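You operate a simulated robot arm through the tools that you are given. There is no shell and no other tool.

The job below is to be done with a simulated robot arm. You get a single attempt, and the scene is never put back.

JOB
Shut the disc carton, tape it and set it on the green mat.
Fine: one strip from the tape press; leave the white slide out. Where these are worked on the way, their far stop is far enough and under half their travel is too little: white slide.

Only the result counts: the job must be done as asked and must still hold three seconds after the hand-in. Knocking over, shifting, dropping, spilling or breaking anything else fails it.

ROBOT AND FRAMES
A 6-joint arm with a two-finger gripper, fixed in place. Base frame: the origin is at the foot of the arm, x ahead of it, y to its left, z up; the work surface is at about z = 840. Readings come in mm, rad, newtons and seconds.
With the tool pointing down near the work surface it reaches from about 240 to 480 mm from the base axis. Its first joint turns from -2.007 to 2.007 rad. Payload 2.1 kg.
The TCP is the grasp point between the finger pads, 20 mm short of the fingertips. In the tool frame z runs along the fingers and y along their closing line. Largest opening 100 mm; the body of the gripper starts 63 mm behind the TCP.
Orientation is told as [roll, pitch, yaw] about the base's x, y, z axes, in that order, counted from this pose: with the fingers straight down and closing along the base's y, the tool's x points along the base's -x, its y along +y and its z along -z.

CONTROLS
- The arm moves only by the tool move_arm. Its argument "plan" is a list of rows, each a list of 7 numbers: the shift along the tool's x, y, z in units of 250 mm (1.0 is 250 mm), then the turn, a rotation vector about the tool's x, y, z in units of 90 degrees (1.0 is 90 degrees), then the opening, from 0 (shut) to 1 (fully open). In form: [[dx, dy, dz, wx, wy, wz, jaw], ...]. A call has 1 to 20 rows; each row is the pose to reach, as a shift and turn from the pose commanded when the call began, along the tool's axes at that moment. A call with a number of a shift or a turn outside -1 to 1 is refused whole. Each row takes 0.2 s and may step no farther than 50 mm and 0.15 rad from the row before; otherwise, or with a gripper value out of range, the whole call is refused. A pose out of reach is approached as far as the arm can. The call stops where the force on the tool passes 40 N (or 10 N more than at its start, if that is more) or the arm is blocked; 0.2 s more then pass. The fingers move at their own pace (about 153 mm/s each) and stop on an object; they squeeze with about 31 N. The grip force told is the motor's: it shows also when the fingers shut on nothing. Time passes only in rows, and 0.2 s behind the last, so rows that repeat a pose let the fingers close. The reply holds the time, the measured pose of the TCP, the force on the tool along the base axes, the opening and the grip force, in the units named above and with some noise, with the torque about the TCP (base axes, N m) and any sound that the robot's microphone picked up.
- Cameras (640 x 400 px; columns grow to the right, rows downward): "scene" is fixed at [399.7, 498.7, 1428.6]; the picture's right is [-1.00, -0.05, 0.00], its down [-0.02, 0.49, -0.87] and it looks along [0.04, -0.87, -0.49] (base axes); focal length 373 px, centre (320, 200). "wrist" rides on the gripper at [70, -19, -99] in the tool frame; the picture's right is [0.26, 0.97, 0.00], its down [-0.75, 0.20, -0.63] and it looks along [-0.61, 0.16, 0.78] (tool axes); focal length 230 px, centre (320, 200). There is no depth. A picture from a camera that has moved, and an enlarged one, comes with that camera's place and axes in the base frame and with its lens.
- get_image(camera): a new picture of that camera. No time passes.
- lift_body(by): slides the trunk up (or, below 0, down) by that many mm; the arm rides with it, the base frame stays. It gives what a move gives, with no picture.
- zoom(camera, box): a new picture of the part [left, top, right, bottom] of that camera's present view, enlarged. No time passes.
- finish_job(): hands the job in; it is judged then, once.

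Nothing tells you positions but the pictures and the camera data. Unless the task says otherwise, let go and move clear before handing in.

The tools are called after ">>>" as a command line: name --pt "numbers of a row" for each row, then --argument value for the rest, lists and objects as JSON in quotes. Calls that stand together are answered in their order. move_arm: Moves the arm, as the interface text tells. Its arguments: {"type":"object","properties":{"plan":{"type":"array","items":{"type":"array","items":{"type":"number"}}}},"required":["plan"]} The other tools are called the same way: lift_body (by) slides the trunk up or down; get_image (camera) takes a picture; zoom (camera, box) takes an enlarged picture of a part of a camera's view; finish_job () hands the job in.

At the start:

```text
time: 0.0
tcp_pos: [200.0, -266.1, 1191.1]
tool_rot: [-0.001, 0.0, 0.0]
ft_force: [0.4, 0.5, 0.5]
torque: [0.01, -0.04, -0.01]
grip_width: 99.9
finger_force: 0.0
trunk travel left (down, up): [-758.0, 232.0]
```

scene: 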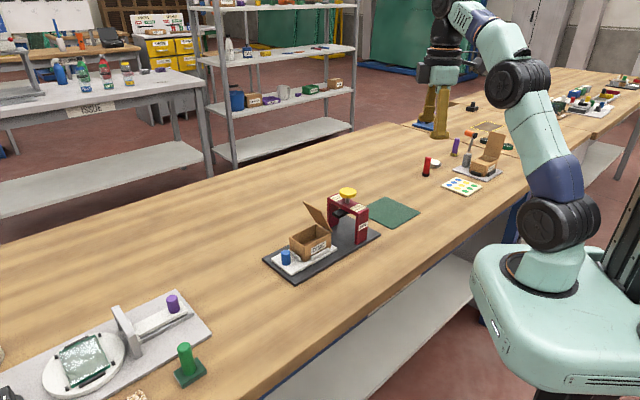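
wrist: 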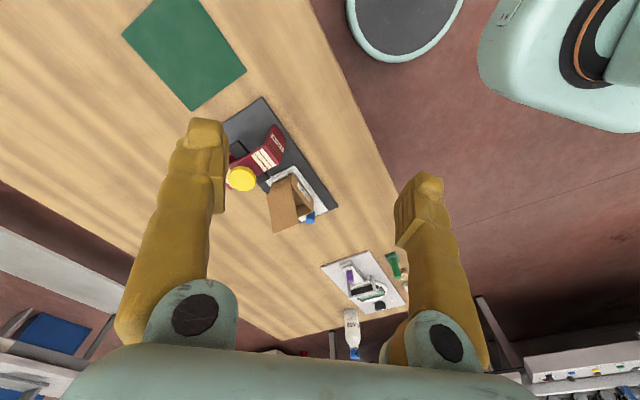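

I see a bench with a tape press: a dark plate, a red frame with a yellow knob, and a white slide carrying an open carton. There is a green mat beside it. I'll zoom in for detail before moving.

>>> zoom --camera "scene" --box '[250, 170, 430, 290]'

>>> zoom --camera "scene" --box '[400, 110, 540, 210]'

>>> zoom --camera "wrist" --box '[200, 80, 360, 240]'

```text
3.33 times, centred on (340, 230) of scene
camera zoom: at [399.7, 498.7, 1428.6], right [-1.0, -0.05, 0.0], down [-0.02, 0.49, -0.87], along [0.04, -0.87, -0.49], focal length 1242 px, centre (253, 100)
```

zoom: 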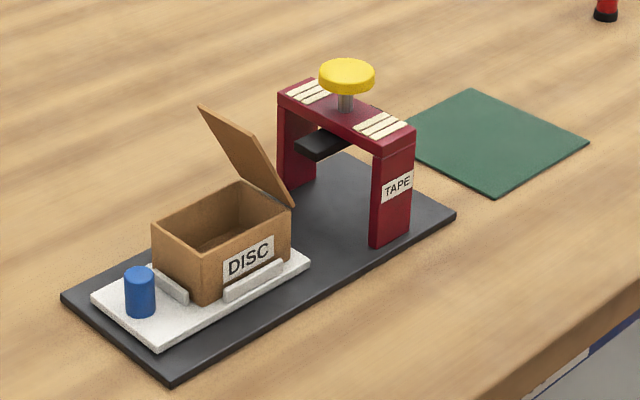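

```text
4.00 times, centred on (470, 160) of scene
camera zoom: at [399.7, 498.7, 1428.6], right [-1.0, -0.05, 0.0], down [-0.02, 0.49, -0.87], along [0.04, -0.87, -0.49], focal length 1490 px, centre (-280, 360)
```

zoom: 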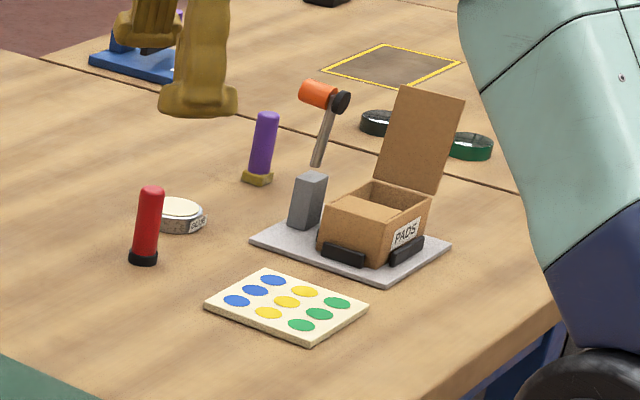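

```text
2.50 times, centred on (280, 160) of wrist
camera zoom: at [131.2, -284.4, 1289.5], right [-0.26, 0.97, 0.0], down [0.75, 0.2, 0.63], along [0.61, 0.16, -0.78], focal length 575 px, centre (420, 300)
```

zoom: 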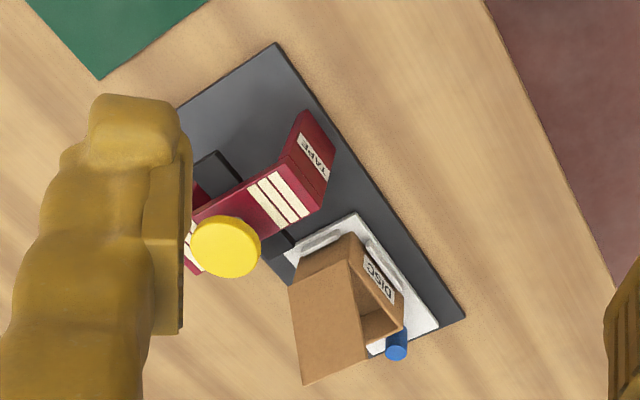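

The press sits roughly 45° to the base axes. The plate runs from about (530,-190) to (315,-400), the yellow knob is near (366,-353,974), and the mat is centred near (237,-485). I'll zoom further on the carton, slide and press before moving.

>>> zoom --camera "scene" --box '[260, 195, 350, 285]'

>>> zoom --camera "scene" --box '[310, 175, 430, 255]'

>>> zoom --camera "wrist" --box '[240, 150, 340, 240]'

```text
4.44 times, centred on (305, 240) of scene
camera zoom: at [399.7, 498.7, 1428.6], right [-1.0, -0.05, 0.0], down [-0.02, 0.49, -0.87], along [0.04, -0.87, -0.49], focal length 1656 px, centre (387, 22)
```

zoom: 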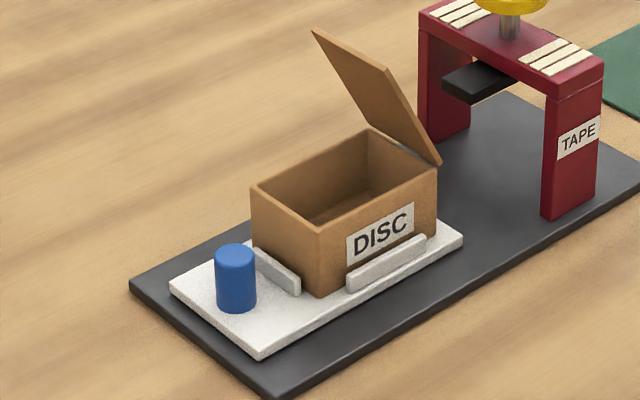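

```text
5.00 times, centred on (370, 215) of scene
camera zoom: at [399.7, 498.7, 1428.6], right [-1.0, -0.05, 0.0], down [-0.02, 0.49, -0.87], along [0.04, -0.87, -0.49], focal length 1863 px, centre (70, 125)
```

zoom: 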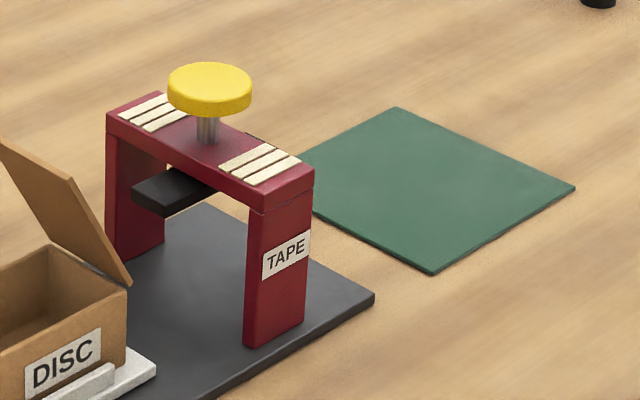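

```text
4.44 times, centred on (290, 195) of wrist
camera zoom: at [131.2, -284.4, 1289.5], right [-0.26, 0.97, 0.0], down [0.75, 0.2, 0.63], along [0.61, 0.16, -0.78], focal length 1022 px, centre (453, 222)
```

zoom: 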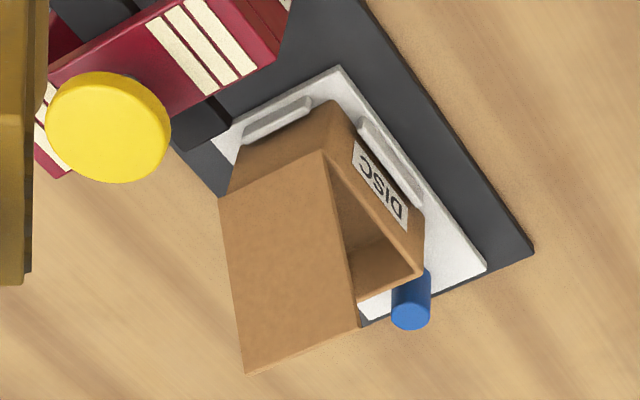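

The carton measures about 56×88×40 mm and is centred near (459,-263). Its lid hinges on the press side and leans about 60° open. The blue slide knob is near (512,-205). Next I move high over the carton, turn the jaw square to the press, and see how far the arm reaches.

>>> move_arm --pt "-0.11 0.008 0.05 0 0 -0.0625 0.5" --pt "-0.22 0.016 0.1 0 0 -0.125 0.3" --pt "-0.33 0.024 0.16 0 0 -0.1875 0" --pt "-0.44 0.032 0.22 0 0 -0.25 0" --pt "-0.55 0.04 0.28 0 0 -0.3125 0" --pt "-0.66 0.048 0.33 0 0 -0.375 0" --pt "-0.77 0.056 0.38 0 0 -0.4375 0" --pt "-0.88 0.064 0.44 0 0 -0.5 0"

```text
time: 1.8
tcp_pos: [380.5, -220.9, 1064.2]
tool_rot: [0.001, 0.002, 0.788]
ft_force: [0.2, 0.2, 0.1]
torque: [0.01, 0.02, 0.0]
grip_width: 0.0
finger_force: 29.8
out of reach, approached as far as the arm can: row 4, 5, 6, 7, 8
trunk travel left (down, up): [-758.0, 232.0]
```

The arm stopped at r≈440 mm at this height, short of the target. I'll look at the arm's shape to choose a better trunk height.

>>> get_image --camera "scene"

>>> get_image --camera "wrist"

```text
taken
```

scene: 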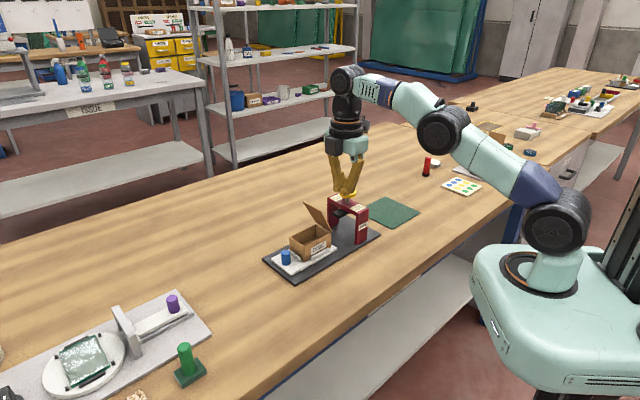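

```text
taken
camera wrist: at [346.6, -283.5, 1162.3], right [-0.87, 0.5, 0.0], down [0.39, 0.67, 0.63], along [0.31, 0.55, -0.78], focal length 230 px, centre (320, 200)
```

wrist: 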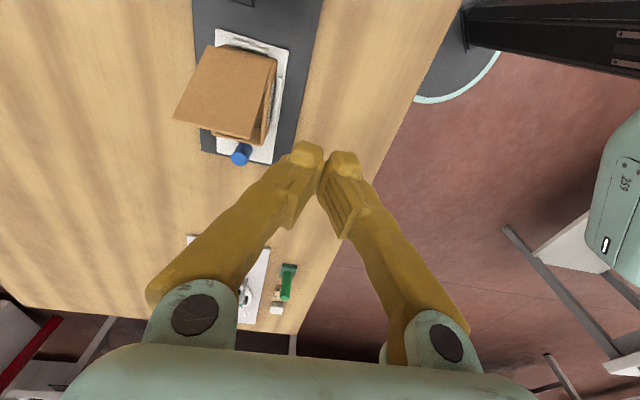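

With the tool straight down the arm tops out near r≈480, so I need to lean the tool outward for everything here. I'll raise the trunk a little, pull back slightly and turn the jaw so it closes along the press's long axis.

>>> lift_body --by 60

>>> move_arm --pt "0.01 0.03 0 0 0 0.0833 0" --pt "0.02 0.06 0 0 0 0.1667 0" --pt "0.03 0.09 0 0 0 0.25 0" --pt "0.04 0.12 0 0 0 0.3333 0" --pt "0.05 0.15 0 0 0 0.4167 0" --pt "0.06 0.18 0 0 0 0.5 0" --pt "0.07 0.2 0 0 0 0.5833 0" --pt "0.08 0.22 0 0 0 0.6667 0" --pt "0.085 0.254 0 0 0 0.75 0" --pt "0.085 0.254 0 0 0 0.8333 0" --pt "0.085 0.254 0 0 0 0.9167 0" --pt "0.085 0.254 0 0 0 1.0 0"

```text
time: 2.8
tcp_pos: [380.9, -222.0, 1123.7]
tool_rot: [0.0, 0.0, 0.787]
ft_force: [0.0, -0.8, -0.2]
torque: [0.0, 0.01, -0.01]
grip_width: 0.0
finger_force: 29.4
trunk travel left (down, up): [-818.0, 172.0]
```

```text
time: 5.4
tcp_pos: [320.8, -192.0, 1124.2]
tool_rot: [0.001, 0.0, -0.787]
ft_force: [-0.4, 0.0, -0.3]
torque: [0.01, 0.03, 0.02]
grip_width: 0.1
finger_force: 29.6
trunk travel left (down, up): [-818.0, 172.0]
```

The commanded pose follows the reached pose, so I can trust relative moves. I'll check the wrist view from here to refine positions.

>>> get_image --camera "wrist"

>>> zoom --camera "wrist" --box '[100, 0, 340, 150]'

```text
taken
camera wrist: at [259.6, -155.9, 1223.3], right [0.5, 0.86, 0.0], down [0.67, -0.39, 0.63], along [0.54, -0.32, -0.78], focal length 230 px, centre (320, 200)
```

wrist: 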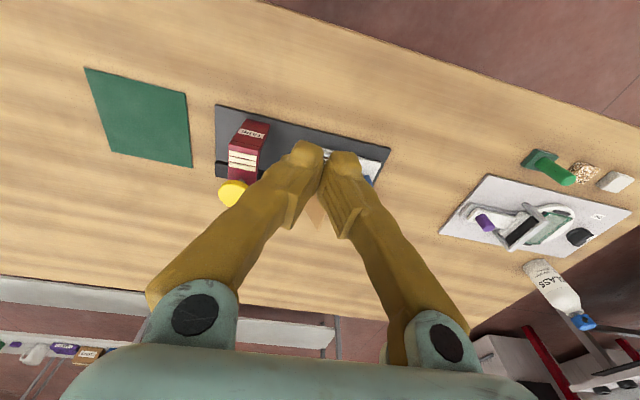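

```text
2.67 times, centred on (220, 75) of wrist
camera zoom: at [259.6, -155.9, 1223.3], right [0.5, 0.86, 0.0], down [0.67, -0.39, 0.63], along [0.54, -0.32, -0.78], focal length 614 px, centre (587, 533)
```

zoom: 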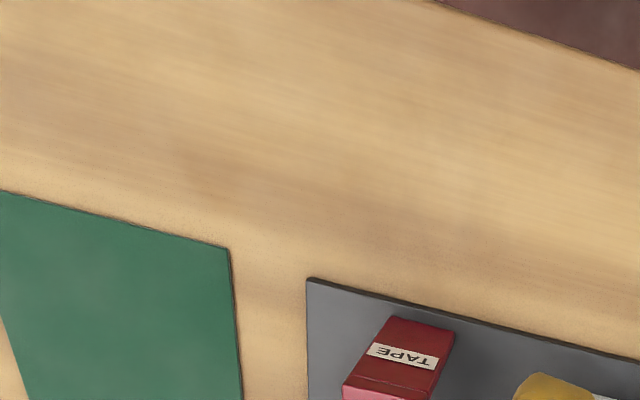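

The wrist view agrees with the scene estimates: plate edges match within 5 mm and the mat centre is about (237,-483). Now I lean the tool 25° outward and position the closed fingers just above and behind the lid's raised edge.

>>> move_arm --pt "-0.069 0.018 0.04 0 -0.035 0 0" --pt "-0.138 0.036 0.09 0 -0.07 0 0" --pt "-0.207 0.054 0.15 0 -0.105 0 0" --pt "-0.276 0.072 0.21 0 -0.14 0 0" --pt "-0.345 0.09 0.27 0 -0.175 0 0" --pt "-0.414 0.108 0.33 0 -0.21 0 0" --pt "-0.483 0.126 0.385 0 -0.245 0 0" --pt "-0.551 0.143 0.436 0 -0.278 0 0"

>>> zoom --camera "scene" --box '[230, 110, 410, 290]'

>>> get_image --camera "wrist"

```text
time: 7.2
tcp_pos: [444.8, -266.8, 1013.6]
tool_rot: [0.001, -0.439, -0.785]
ft_force: [-0.6, -0.6, 0.2]
torque: [0.03, 0.02, 0.03]
grip_width: 0.1
finger_force: 29.5
trunk travel left (down, up): [-818.0, 172.0]
```

```text
2.22 times, centred on (320, 200) of scene
camera zoom: at [399.7, 498.7, 1428.6], right [-1.0, -0.05, 0.0], down [-0.02, 0.49, -0.87], along [0.04, -0.87, -0.49], focal length 828 px, centre (320, 200)
```

zoom: 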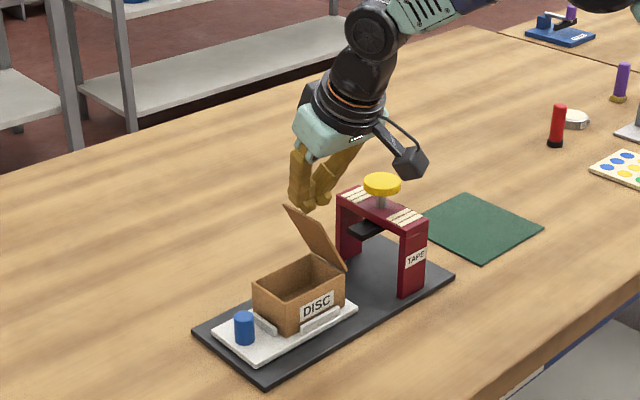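

```text
taken
camera wrist: at [358.2, -203.7, 1073.7], right [0.52, 0.85, -0.11], down [0.43, -0.15, 0.89], along [0.74, -0.51, -0.45], focal length 230 px, centre (320, 200)
```

wrist: 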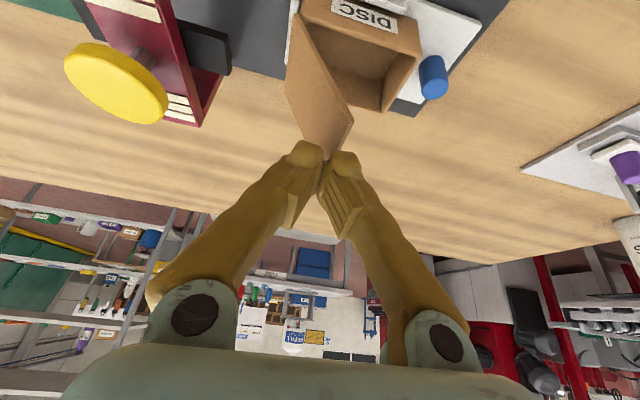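

The fingers are about 10 mm behind the lid's free edge and just above it. I now press straight down in small steps to fold the lid shut.

>>> move_arm --pt "0.017 0 0.0362 0 0 0 0" --pt "0.034 0 0.0724 0 0 0 0" --pt "0.051 0 0.1086 0 0 0 0" --pt "0.068 0 0.1448 0 0 0 0" --pt "0.085 0 0.181 0 0 0 0" --pt "0.102 0 0.2172 0 0 0 0" --pt "0.119 0 0.2534 0 0 0 0" --pt "0.136 0 0.2896 0 0 0 0"

>>> zoom --camera "scene" --box '[230, 130, 390, 290]'

>>> get_image --camera "wrist"

```text
time: 9.0
tcp_pos: [442.1, -262.9, 934.6]
tool_rot: [0.0, -0.435, -0.785]
ft_force: [-0.5, 0.1, 0.5]
torque: [-0.03, 0.02, 0.0]
grip_width: 0.0
finger_force: 29.1
trunk travel left (down, up): [-818.0, 172.0]
```

```text
2.50 times, centred on (310, 210) of scene
camera zoom: at [399.7, 498.7, 1428.6], right [-1.0, -0.05, 0.0], down [-0.02, 0.49, -0.87], along [0.04, -0.87, -0.49], focal length 932 px, centre (345, 175)
```

zoom: 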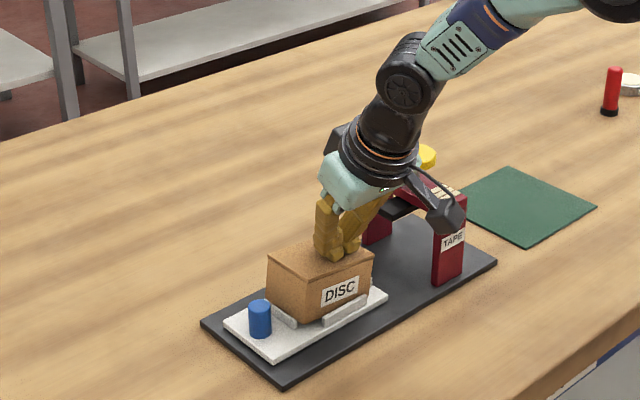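

```text
taken
camera wrist: at [355.5, -201.6, 994.2], right [0.52, 0.85, -0.11], down [0.43, -0.15, 0.89], along [0.74, -0.51, -0.45], focal length 230 px, centre (320, 200)
```

wrist: 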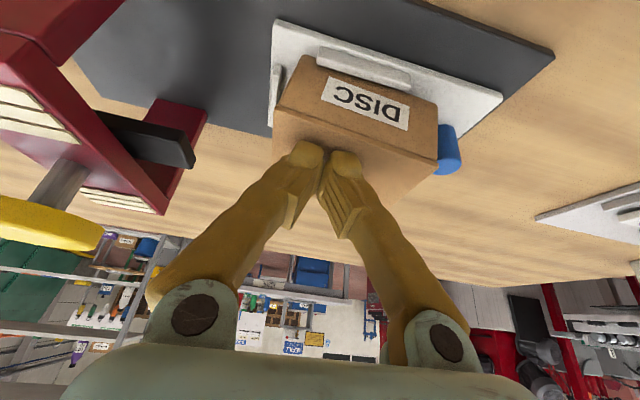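

The lid looks nearly or fully closed. I'll zoom to check for any remaining gap.

>>> zoom --camera "scene" --box '[280, 215, 350, 275]'

>>> zoom --camera "wrist" --box '[240, 10, 480, 200]'

```text
6.67 times, centred on (315, 245) of scene
camera zoom: at [399.7, 498.7, 1428.6], right [-1.0, -0.05, 0.0], down [-0.02, 0.49, -0.87], along [0.04, -0.87, -0.49], focal length 2484 px, centre (353, -100)
```

zoom: 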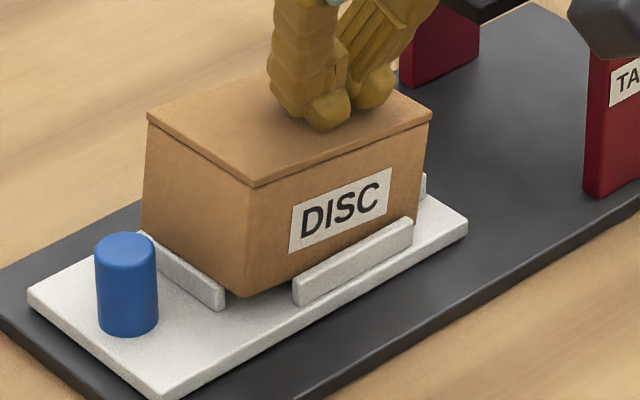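

```text
2.11 times, centred on (360, 105) of wrist
camera zoom: at [355.5, -201.6, 994.2], right [0.52, 0.85, -0.11], down [0.43, -0.15, 0.89], along [0.74, -0.51, -0.45], focal length 484 px, centre (236, 400)
```

zoom: 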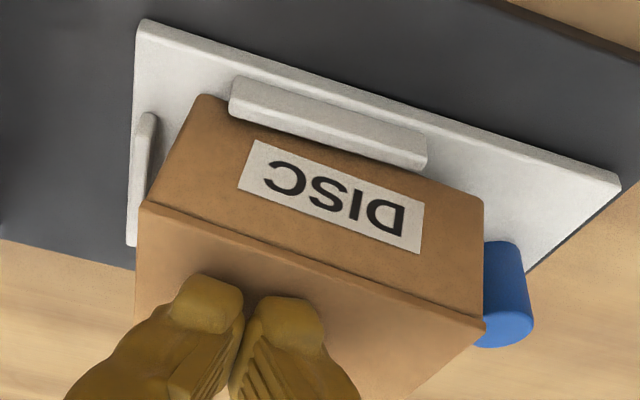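

The lid lies flat on the box. I'll press down a few more millimetres, gently, to make sure it is seated.

>>> move_arm --pt "0.0034 0 0.0072 0 0 0 0" --pt "0.0068 0 0.0145 0 0 0 0" --pt "0.0102 0 0.0217 0 0 0 0" --pt "0.0136 0 0.029 0 0 0 0"

```text
time: 10.0
tcp_pos: [443.0, -263.2, 931.0]
tool_rot: [0.002, -0.443, -0.786]
ft_force: [2.6, -1.4, 16.8]
torque: [0.11, -0.1, -0.03]
grip_width: 0.0
finger_force: 29.3
trunk travel left (down, up): [-818.0, 172.0]
```

Contact gives about 17 N at TCP z≈931, so the lid is seated and its top is near z≈909. I'll rise, lower the trunk for better low reach, and check that the lid stays shut.

>>> move_arm --pt "-0.034 0 -0.0724 0 0 0 0" --pt "-0.1 0 -0.213 0 0 0 0" --pt "-0.16 0 -0.34 0 0 0 0" --pt "-0.221 0 -0.4706 0 0 0 0"

>>> lift_body --by -80

>>> zoom --camera "scene" --box '[230, 130, 390, 290]'

>>> get_image --camera "wrist"

```text
time: 11.0
tcp_pos: [443.5, -264.9, 1059.4]
tool_rot: [0.001, -0.437, -0.786]
ft_force: [0.0, 0.3, 0.0]
torque: [0.0, 0.03, 0.01]
grip_width: 0.0
finger_force: 29.8
trunk travel left (down, up): [-818.0, 172.0]
```

```text
time: 12.2
tcp_pos: [444.4, -267.1, 978.7]
tool_rot: [0.0, -0.436, -0.786]
ft_force: [0.3, -0.4, -0.1]
torque: [0.0, -0.02, -0.01]
grip_width: 0.0
finger_force: 29.5
trunk travel left (down, up): [-738.0, 252.0]
```

```text
2.50 times, centred on (310, 210) of scene
camera zoom: at [399.7, 498.7, 1428.6], right [-1.0, -0.05, 0.0], down [-0.02, 0.49, -0.87], along [0.04, -0.87, -0.49], focal length 932 px, centre (345, 175)
```

zoom: 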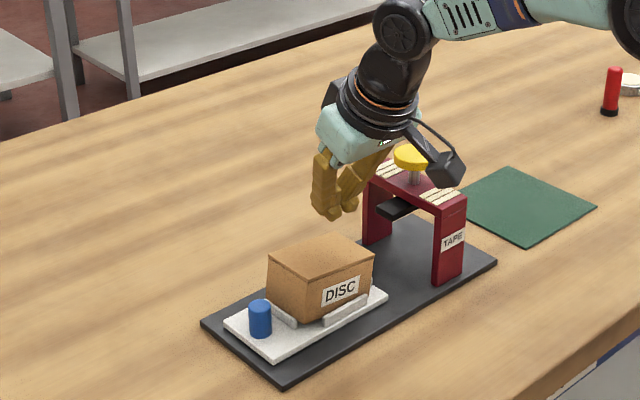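

```text
taken
camera wrist: at [357.2, -204.6, 1038.9], right [0.52, 0.85, -0.11], down [0.43, -0.15, 0.89], along [0.74, -0.51, -0.45], focal length 230 px, centre (320, 200)
```

wrist: 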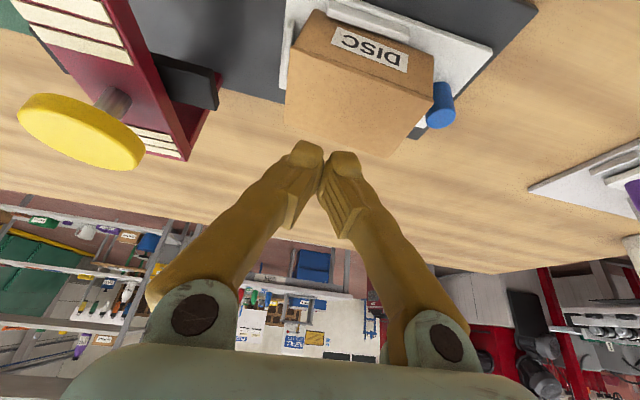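

The lid stays shut. I'll zoom the wrist view to refine the carton length, knob place and press clearance.

>>> zoom --camera "wrist" --box '[260, 0, 500, 160]'

>>> zoom --camera "wrist" --box '[0, 0, 260, 180]'

>>> zoom --camera "scene" --box '[275, 215, 345, 280]'

```text
2.50 times, centred on (380, 80) of wrist
camera zoom: at [357.2, -204.6, 1038.9], right [0.52, 0.85, -0.11], down [0.43, -0.15, 0.89], along [0.74, -0.51, -0.45], focal length 575 px, centre (170, 500)
```

zoom: 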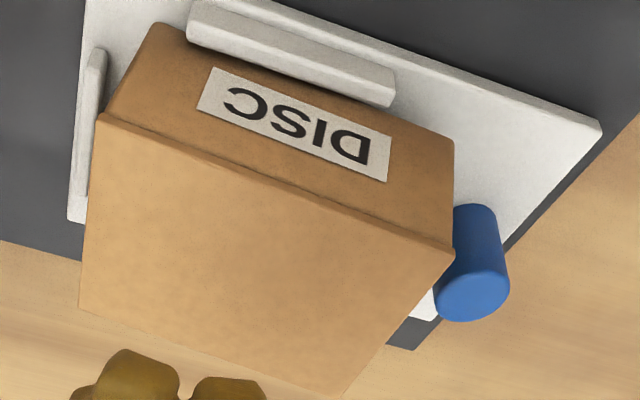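

```text
2.22 times, centred on (130, 90) of wrist
camera zoom: at [357.2, -204.6, 1038.9], right [0.52, 0.85, -0.11], down [0.43, -0.15, 0.89], along [0.74, -0.51, -0.45], focal length 511 px, centre (742, 444)
```

zoom: 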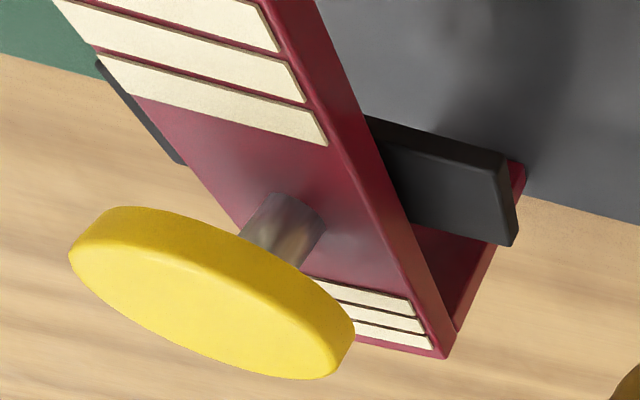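

```text
6.15 times, centred on (310, 248) of scene
camera zoom: at [399.7, 498.7, 1428.6], right [-1.0, -0.05, 0.0], down [-0.02, 0.49, -0.87], along [0.04, -0.87, -0.49], focal length 2293 px, centre (382, -92)
```

zoom: 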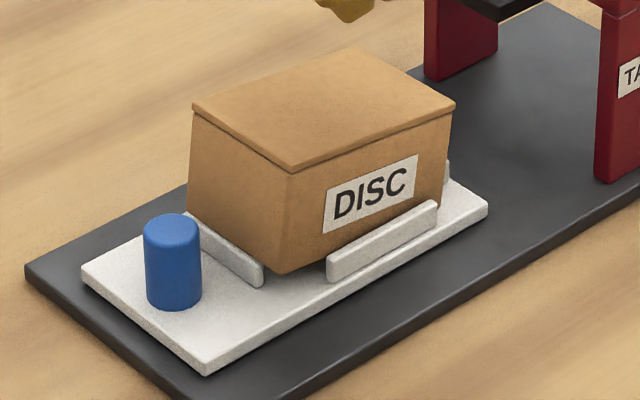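

Comparing before and after, the carton's knob-side end looks a few millimetres higher than before. It may have ridden up on the slide's end lip. I'll zoom in to check.

>>> zoom --camera "scene" --box '[285, 225, 335, 265]'

>>> zoom --camera "wrist" --box '[280, 0, 380, 60]'

>>> zoom --camera "wrist" --box '[400, 40, 500, 140]'

```text
10.00 times, centred on (310, 245) of scene
camera zoom: at [399.7, 498.7, 1428.6], right [-1.0, -0.05, 0.0], down [-0.02, 0.49, -0.87], along [0.04, -0.87, -0.49], focal length 3726 px, centre (420, -250)
```

zoom: 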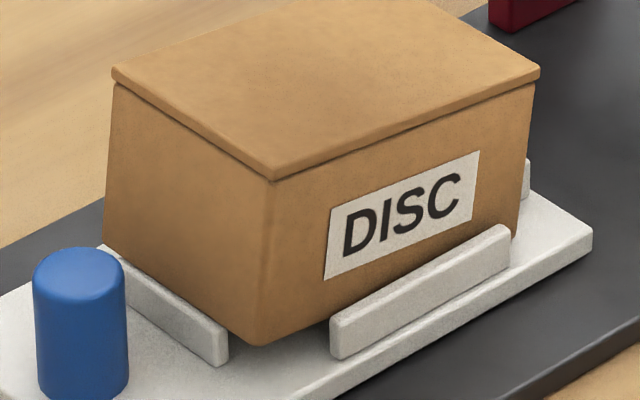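

```text
6.40 times, centred on (330, 30) of wrist
camera zoom: at [357.2, -204.6, 1038.9], right [0.52, 0.85, -0.11], down [0.43, -0.15, 0.89], along [0.74, -0.51, -0.45], focal length 1472 px, centre (256, 1288)
```

zoom: 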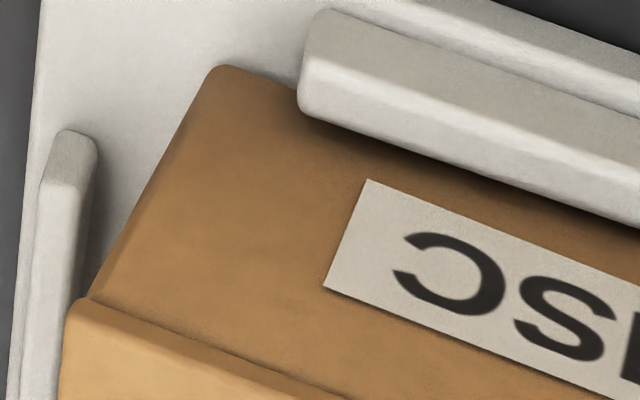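

```text
4.00 times, centred on (450, 90) of wrist
camera zoom: at [357.2, -204.6, 1038.9], right [0.52, 0.85, -0.11], down [0.43, -0.15, 0.89], along [0.74, -0.51, -0.45], focal length 920 px, centre (-200, 640)
```

zoom: 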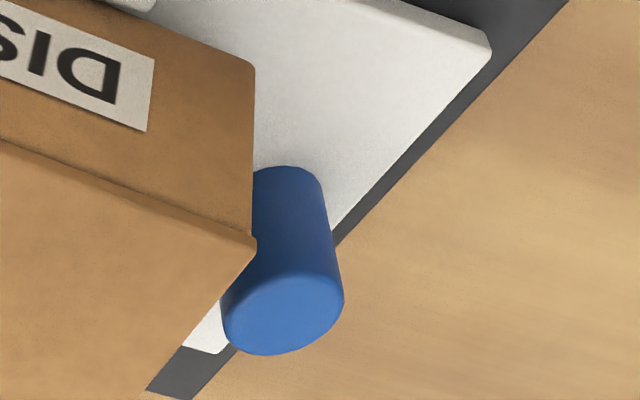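

The carton's knob-end rests on the slide's end lip, tilted about 6°: lid top z≈918 at the knob end and 908 at the hinge end. I'll bring the closed fingers down between the knob and carton, above knob height, and nudge the carton about 4–5 mm toward the press so it drops back into its pocket.

>>> move_arm --pt "0.0145 0.108 -0.0068 0 0 0 0" --pt "0.0145 0.216 -0.0068 0 0 0 0" --pt "0.0145 0.324 -0.0068 0 0 0 0" --pt "0.0495 0.324 0.068 0 0 0 0" --pt "0.0845 0.324 0.1428 0 0 0 0" --pt "0.0845 0.324 0.1428 0 0 0 0"

>>> get_image --camera "wrist"

>>> zoom --camera "scene" --box '[260, 190, 360, 280]'

```text
time: 13.6
tcp_pos: [498.6, -205.0, 936.4]
tool_rot: [0.0, -0.435, -0.785]
ft_force: [0.4, -0.1, -0.5]
torque: [0.01, 0.02, 0.01]
grip_width: 0.0
finger_force: 29.8
trunk travel left (down, up): [-738.0, 252.0]
```

```text
taken
camera wrist: at [410.3, -143.2, 996.9], right [0.52, 0.85, -0.11], down [0.43, -0.15, 0.89], along [0.74, -0.51, -0.45], focal length 230 px, centre (320, 200)
```

wrist: 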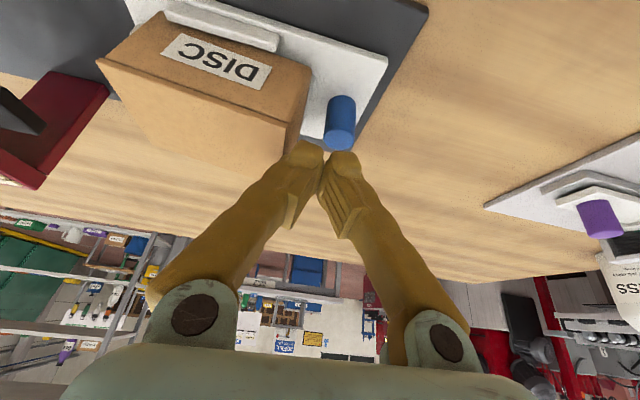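

```text
4.44 times, centred on (310, 235) of scene
camera zoom: at [399.7, 498.7, 1428.6], right [-1.0, -0.05, 0.0], down [-0.02, 0.49, -0.87], along [0.04, -0.87, -0.49], focal length 1656 px, centre (364, 44)
```

zoom: 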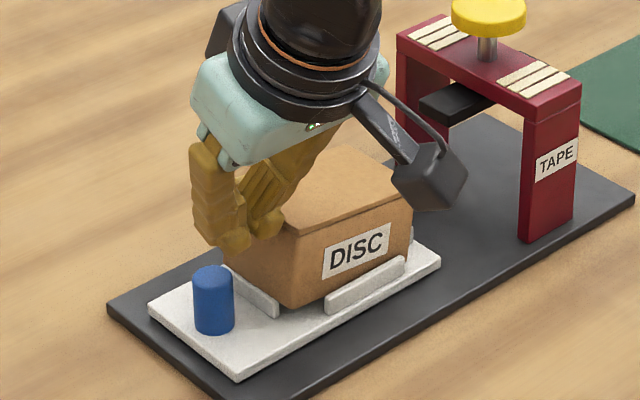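

>>> zoom --camera "wrist" --box '[240, 60, 400, 200]'

>>> zoom --camera "scene" --box '[290, 215, 340, 265]'

```text
2.86 times, centred on (320, 130) of wrist
camera zoom: at [410.3, -143.2, 996.9], right [0.52, 0.85, -0.11], down [0.43, -0.15, 0.89], along [0.74, -0.51, -0.45], focal length 657 px, centre (320, 400)
```

zoom: 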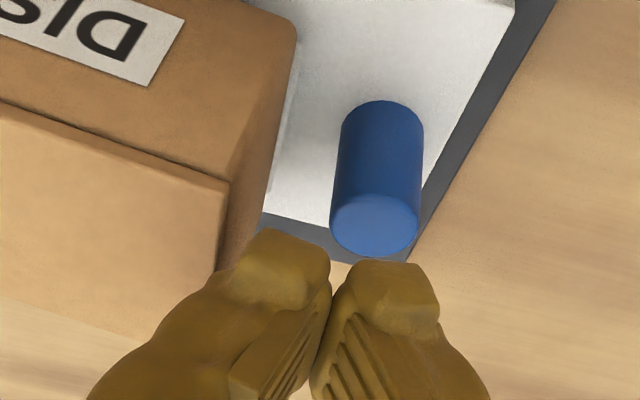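

```text
8.00 times, centred on (315, 240) of scene
camera zoom: at [399.7, 498.7, 1428.6], right [-1.0, -0.05, 0.0], down [-0.02, 0.49, -0.87], along [0.04, -0.87, -0.49], focal length 2981 px, centre (360, -120)
```

zoom: 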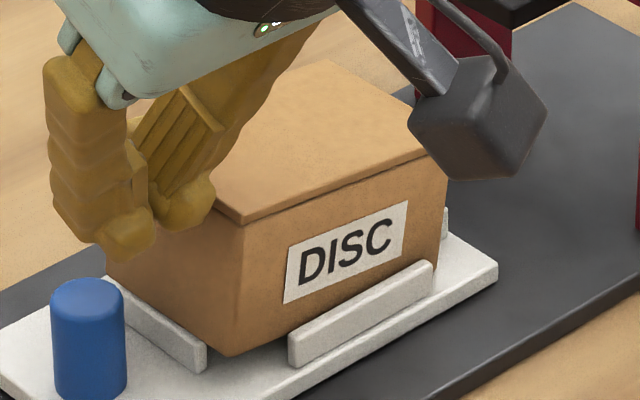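

The fingers are clear of both the knob and the carton. I descend 16 mm more and start nudging toward the press in small steps.

>>> move_arm --pt "0.0136 0 0.029 0 0 0 0" --pt "0.0272 0 0.0579 0 0 0 0" --pt "0.0272 -0.016 0.0579 0 0 0 0" --pt "0.0272 -0.032 0.0579 0 0 0 0" --pt "0.0272 -0.04 0.0579 0 0 0 0" --pt "0.0272 -0.048 0.0579 0 0 0 0"

>>> zoom --camera "scene" --box '[285, 215, 345, 265]'

>>> zoom --camera "wrist" --box '[240, 60, 400, 200]'

```text
time: 15.0
tcp_pos: [490.3, -213.8, 920.8]
tool_rot: [0.0, -0.436, -0.787]
ft_force: [1.4, -0.5, 0.8]
torque: [0.0, -0.01, -0.01]
grip_width: 0.1
finger_force: 29.6
trunk travel left (down, up): [-738.0, 252.0]
```

```text
8.00 times, centred on (315, 240) of scene
camera zoom: at [399.7, 498.7, 1428.6], right [-1.0, -0.05, 0.0], down [-0.02, 0.49, -0.87], along [0.04, -0.87, -0.49], focal length 2981 px, centre (360, -120)
```

zoom: 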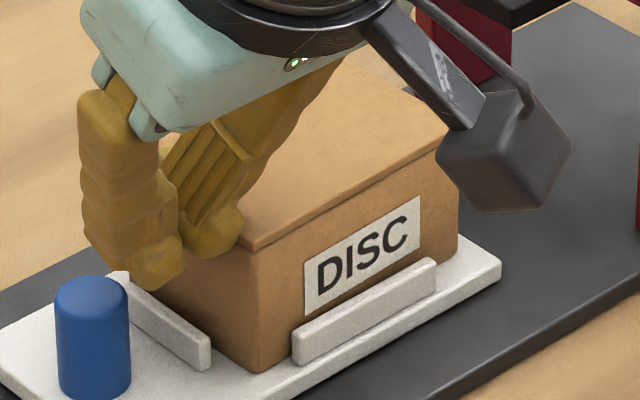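

```text
2.86 times, centred on (320, 130) of wrist
camera zoom: at [403.2, -152.1, 980.8], right [0.52, 0.85, -0.11], down [0.43, -0.15, 0.89], along [0.74, -0.51, -0.45], focal length 657 px, centre (320, 400)
```

zoom: 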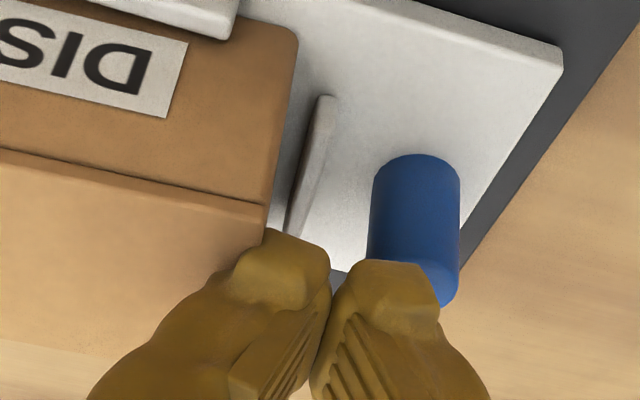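

The carton has dropped flat into its pocket and the end lip is visible again with a gap. I back off, lift, and go round to the outer side of the blue knob.

>>> move_arm --pt "0 0.02 0 0 0 0 0" --pt "-0.034 0.02 -0.0724 0 0 0 0" --pt "-0.068 0.02 -0.1448 0 0 0 0" --pt "-0.068 0.12 -0.1448 0 0 0 0" --pt "-0.068 0.212 -0.1448 0 0 0 0" --pt "-0.0255 0.212 -0.0543 0 0 0 0" --pt "0.017 0.212 0.0362 0 0 0 0"

>>> zoom --camera "scene" --box '[260, 200, 360, 280]'

>>> get_image --camera "wrist"

```text
time: 16.6
tcp_pos: [525.7, -177.1, 912.8]
tool_rot: [0.0, -0.437, -0.784]
ft_force: [0.7, 0.6, 0.2]
torque: [-0.03, 0.0, 0.01]
grip_width: 0.0
finger_force: 30.0
trunk travel left (down, up): [-738.0, 252.0]
```

```text
5.00 times, centred on (310, 240) of scene
camera zoom: at [399.7, 498.7, 1428.6], right [-1.0, -0.05, 0.0], down [-0.02, 0.49, -0.87], along [0.04, -0.87, -0.49], focal length 1863 px, centre (370, 0)
```

zoom: 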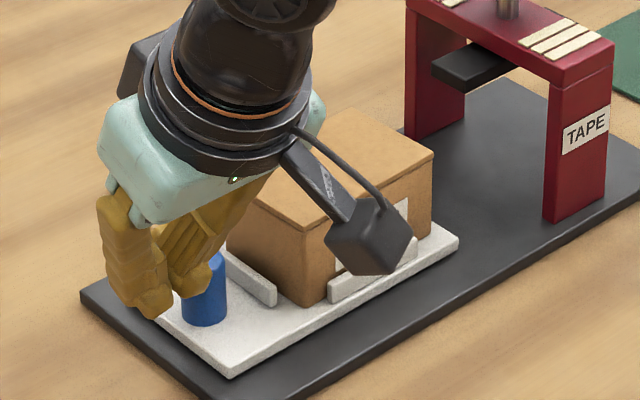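

```text
taken
camera wrist: at [439.6, -116.0, 971.5], right [0.52, 0.85, -0.11], down [0.43, -0.15, 0.89], along [0.74, -0.51, -0.45], focal length 230 px, centre (320, 200)
```

wrist: 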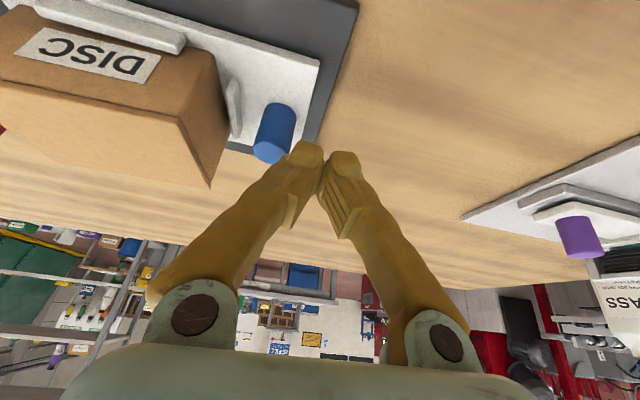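

The fingers are about 8 mm outside the knob. I lower them to knob height and push the slide in along the press axis, then check.

>>> move_arm --pt "0.0187 0 0.0398 0 0 0 0" --pt "0.0374 0 0.0796 0 0 0 0" --pt "0.0374 -0.02 0.0796 0 0 0 0" --pt "0.0374 -0.04 0.0796 0 0 0 0" --pt "0.0374 -0.06 0.0796 0 0 0 0" --pt "0.0374 -0.08 0.0796 0 0 0 0" --pt "0.0374 -0.1 0.0796 0 0 0 0" --pt "0.0374 -0.12 0.0796 0 0 0 0"

>>> zoom --camera "scene" --box '[260, 190, 380, 280]'

>>> get_image --camera "wrist"

```text
time: 18.4
tcp_pos: [505.8, -196.7, 889.2]
tool_rot: [0.0, -0.438, -0.783]
ft_force: [-0.1, 1.3, 1.1]
torque: [-0.04, 0.0, -0.04]
grip_width: 0.0
finger_force: 29.8
trunk travel left (down, up): [-738.0, 252.0]
```

```text
4.44 times, centred on (320, 235) of scene
camera zoom: at [399.7, 498.7, 1428.6], right [-1.0, -0.05, 0.0], down [-0.02, 0.49, -0.87], along [0.04, -0.87, -0.49], focal length 1656 px, centre (320, 44)
```

zoom: 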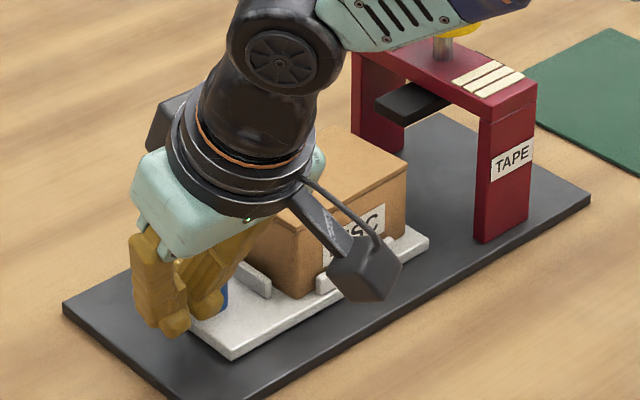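

```text
taken
camera wrist: at [419.2, -135.6, 949.4], right [0.52, 0.85, -0.11], down [0.43, -0.15, 0.89], along [0.74, -0.51, -0.45], focal length 230 px, centre (320, 200)
```

wrist: 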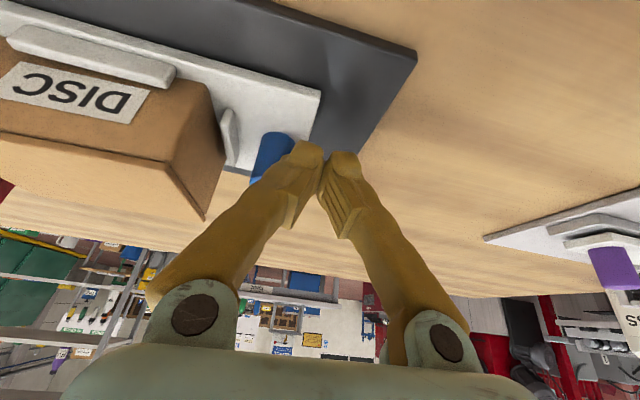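

The slide moves easily with only about 1 N. I keep pushing toward the far stop, watching force.

>>> move_arm --pt "0 -0.03 0 0 0 0 0" --pt "0 -0.06 0 0 0 0 0" --pt "0 -0.09 0 0 0 0 0" --pt "0 -0.12 0 0 0 0 0" --pt "0 -0.15 0 0 0 0 0" --pt "0 -0.18 0 0 0 0 0" --pt "0 -0.21 0 0 0 0 0" --pt "0 -0.24 0 0 0 0 0"

>>> zoom --camera "scene" --box '[260, 180, 400, 280]'

>>> get_image --camera "wrist"

```text
time: 20.2
tcp_pos: [463.3, -241.1, 889.8]
tool_rot: [-0.001, -0.437, -0.786]
ft_force: [0.7, 0.0, -0.6]
torque: [0.02, 0.03, 0.01]
grip_width: 0.0
finger_force: 29.0
trunk travel left (down, up): [-738.0, 252.0]
```

```text
4.00 times, centred on (330, 230) of scene
camera zoom: at [399.7, 498.7, 1428.6], right [-1.0, -0.05, 0.0], down [-0.02, 0.49, -0.87], along [0.04, -0.87, -0.49], focal length 1490 px, centre (280, 80)
```

zoom: 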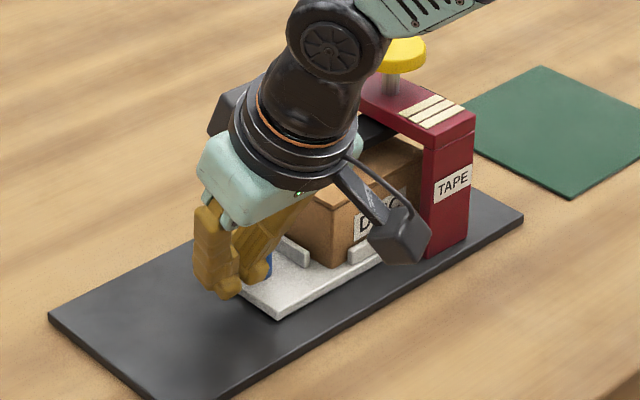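

```text
taken
camera wrist: at [376.7, -179.8, 949.3], right [0.52, 0.85, -0.11], down [0.43, -0.15, 0.89], along [0.74, -0.51, -0.45], focal length 230 px, centre (320, 200)
```

wrist: 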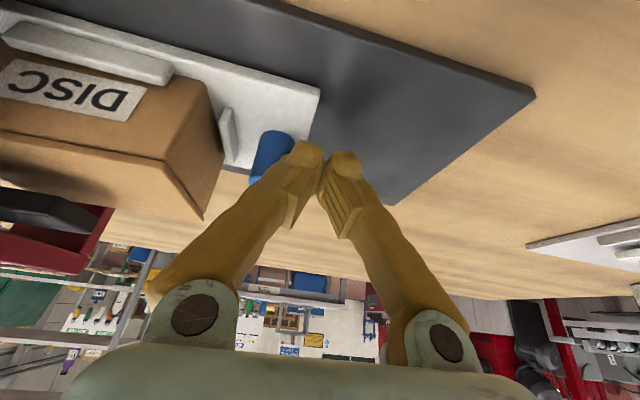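

The carton is passing cleanly under the gate. I continue the remaining ~45 mm in smaller steps until the stop is felt.

>>> move_arm --pt "0 -0.024 0 0 0 0 0" --pt "0 -0.048 0 0 0 0 0" --pt "0 -0.072 0 0 0 0 0" --pt "0 -0.096 0 0 0 0 0" --pt "0 -0.12 0 0 0 0 0" --pt "0 -0.136 0 0 0 0 0" --pt "0 -0.152 0 0 0 0 0" --pt "0 -0.168 0 0 0 0 0"

>>> zoom --camera "scene" --box '[280, 170, 420, 270]'

>>> get_image --camera "wrist"

```text
time: 22.0
tcp_pos: [433.4, -269.8, 888.5]
tool_rot: [-0.001, -0.437, -0.782]
ft_force: [1.5, 1.5, -1.1]
torque: [0.02, -0.02, 0.0]
grip_width: 0.0
finger_force: 29.8
trunk travel left (down, up): [-738.0, 252.0]
```

```text
4.00 times, centred on (350, 220) of scene
camera zoom: at [399.7, 498.7, 1428.6], right [-1.0, -0.05, 0.0], down [-0.02, 0.49, -0.87], along [0.04, -0.87, -0.49], focal length 1490 px, centre (200, 120)
```

zoom: 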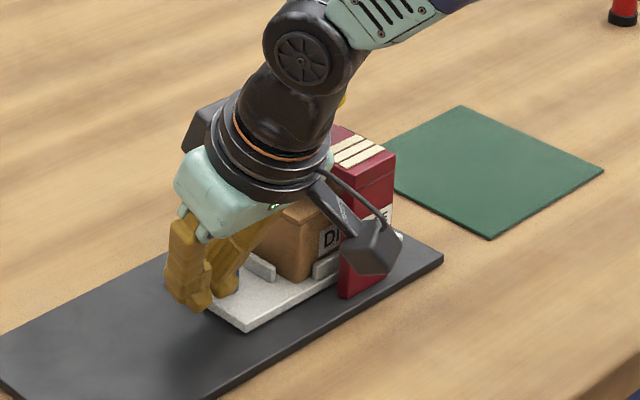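

```text
taken
camera wrist: at [346.9, -208.8, 949.4], right [0.52, 0.85, -0.11], down [0.43, -0.15, 0.89], along [0.74, -0.51, -0.45], focal length 230 px, centre (320, 200)
```

wrist: 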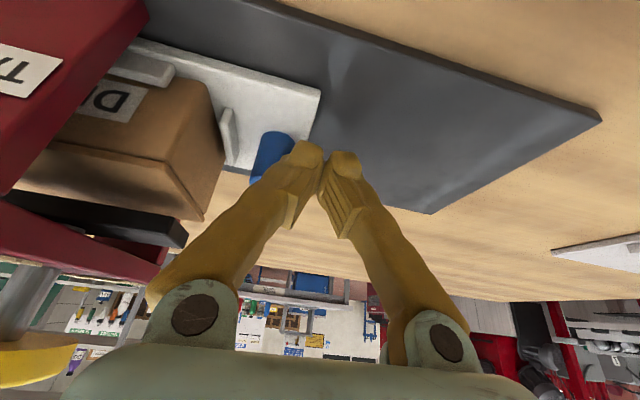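

No stop yet, only about 2 N. I keep going in 2 mm steps to feel the far stop.

>>> move_arm --pt "0 -0.008 0 0 0 0 0" --pt "0 -0.016 0 0 0 0 0" --pt "0 -0.024 0 0 0 0 0" --pt "0 -0.032 0 0 0 0 0" --pt "0 -0.04 0 0 0 0 0"

```text
time: 23.2
tcp_pos: [433.3, -270.9, 889.9]
tool_rot: [-0.012, -0.442, -0.78]
ft_force: [21.2, 20.3, -3.3]
torque: [0.06, -0.03, 0.33]
grip_width: 0.2
finger_force: 29.6
trunk travel left (down, up): [-738.0, 252.0]
```

The force reads about 29 N with no more motion, so the slide is at its far stop. I back off, raise the trunk, and look at the press before pressing the yellow knob.

>>> move_arm --pt "0 0.04 0 0 0 0 0" --pt "0 0.08 0 0 0 0 0" --pt "0 0.1 0 0 0 0 0"

>>> lift_body --by 110

>>> move_arm --pt "-0.034 0 -0.0724 0 0 0 0" --pt "-0.0765 0 -0.1629 0 0 0 0"

>>> get_image --camera "scene"

>>> get_image --camera "wrist"

```text
time: 24.0
tcp_pos: [444.5, -258.3, 891.5]
tool_rot: [-0.002, -0.437, -0.783]
ft_force: [-0.9, 0.4, 0.0]
torque: [-0.02, -0.01, 0.01]
grip_width: 0.0
finger_force: 29.4
trunk travel left (down, up): [-738.0, 252.0]
```

```text
time: 25.4
tcp_pos: [443.9, -259.6, 1001.0]
tool_rot: [0.001, -0.435, -0.784]
ft_force: [-0.8, -0.6, 0.0]
torque: [0.01, 0.03, -0.02]
grip_width: 0.0
finger_force: 29.0
trunk travel left (down, up): [-848.0, 142.0]
```

```text
time: 26.0
tcp_pos: [444.1, -260.2, 1046.2]
tool_rot: [0.001, -0.437, -0.784]
ft_force: [-0.2, 0.3, 0.0]
torque: [-0.03, 0.0, 0.0]
grip_width: 0.0
finger_force: 29.0
trunk travel left (down, up): [-848.0, 142.0]
```

```text
taken
```

scene: 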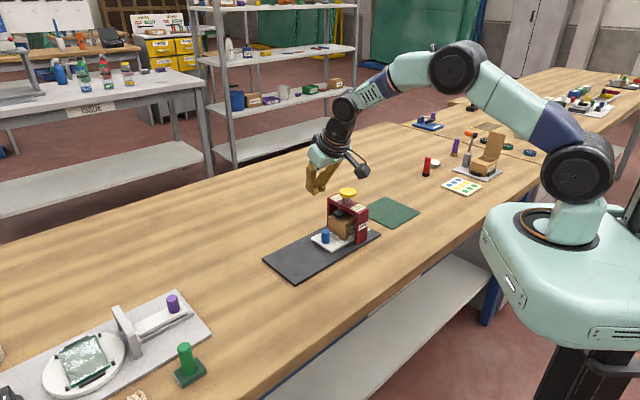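

```text
taken
camera wrist: at [357.4, -198.2, 1104.8], right [0.52, 0.85, -0.11], down [0.43, -0.15, 0.89], along [0.74, -0.51, -0.45], focal length 230 px, centre (320, 200)
```

wrist: 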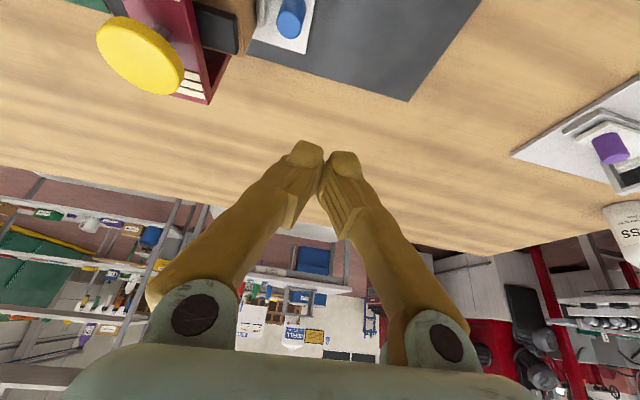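

>>> zoom --camera "scene" --box '[300, 180, 390, 260]'

>>> zoom --camera "wrist" --box '[70, 0, 330, 120]'

```text
5.00 times, centred on (345, 220) of scene
camera zoom: at [399.7, 498.7, 1428.6], right [-1.0, -0.05, 0.0], down [-0.02, 0.49, -0.87], along [0.04, -0.87, -0.49], focal length 1863 px, centre (195, 100)
```

zoom: 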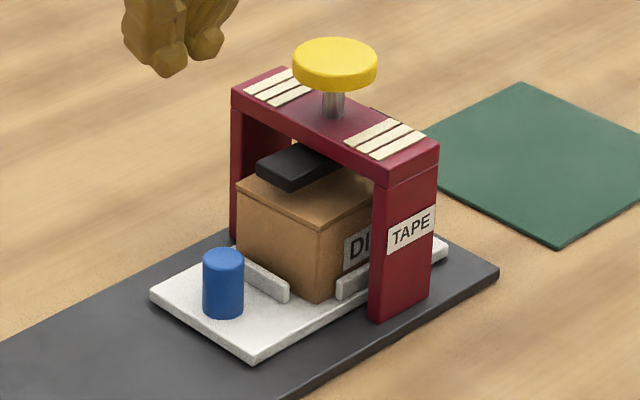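

```text
2.46 times, centred on (200, 60) of wrist
camera zoom: at [357.4, -198.2, 1104.8], right [0.52, 0.85, -0.11], down [0.43, -0.15, 0.89], along [0.74, -0.51, -0.45], focal length 566 px, centre (615, 545)
```

zoom: 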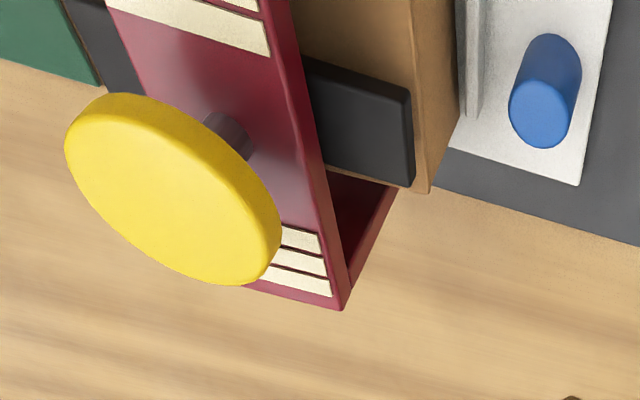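

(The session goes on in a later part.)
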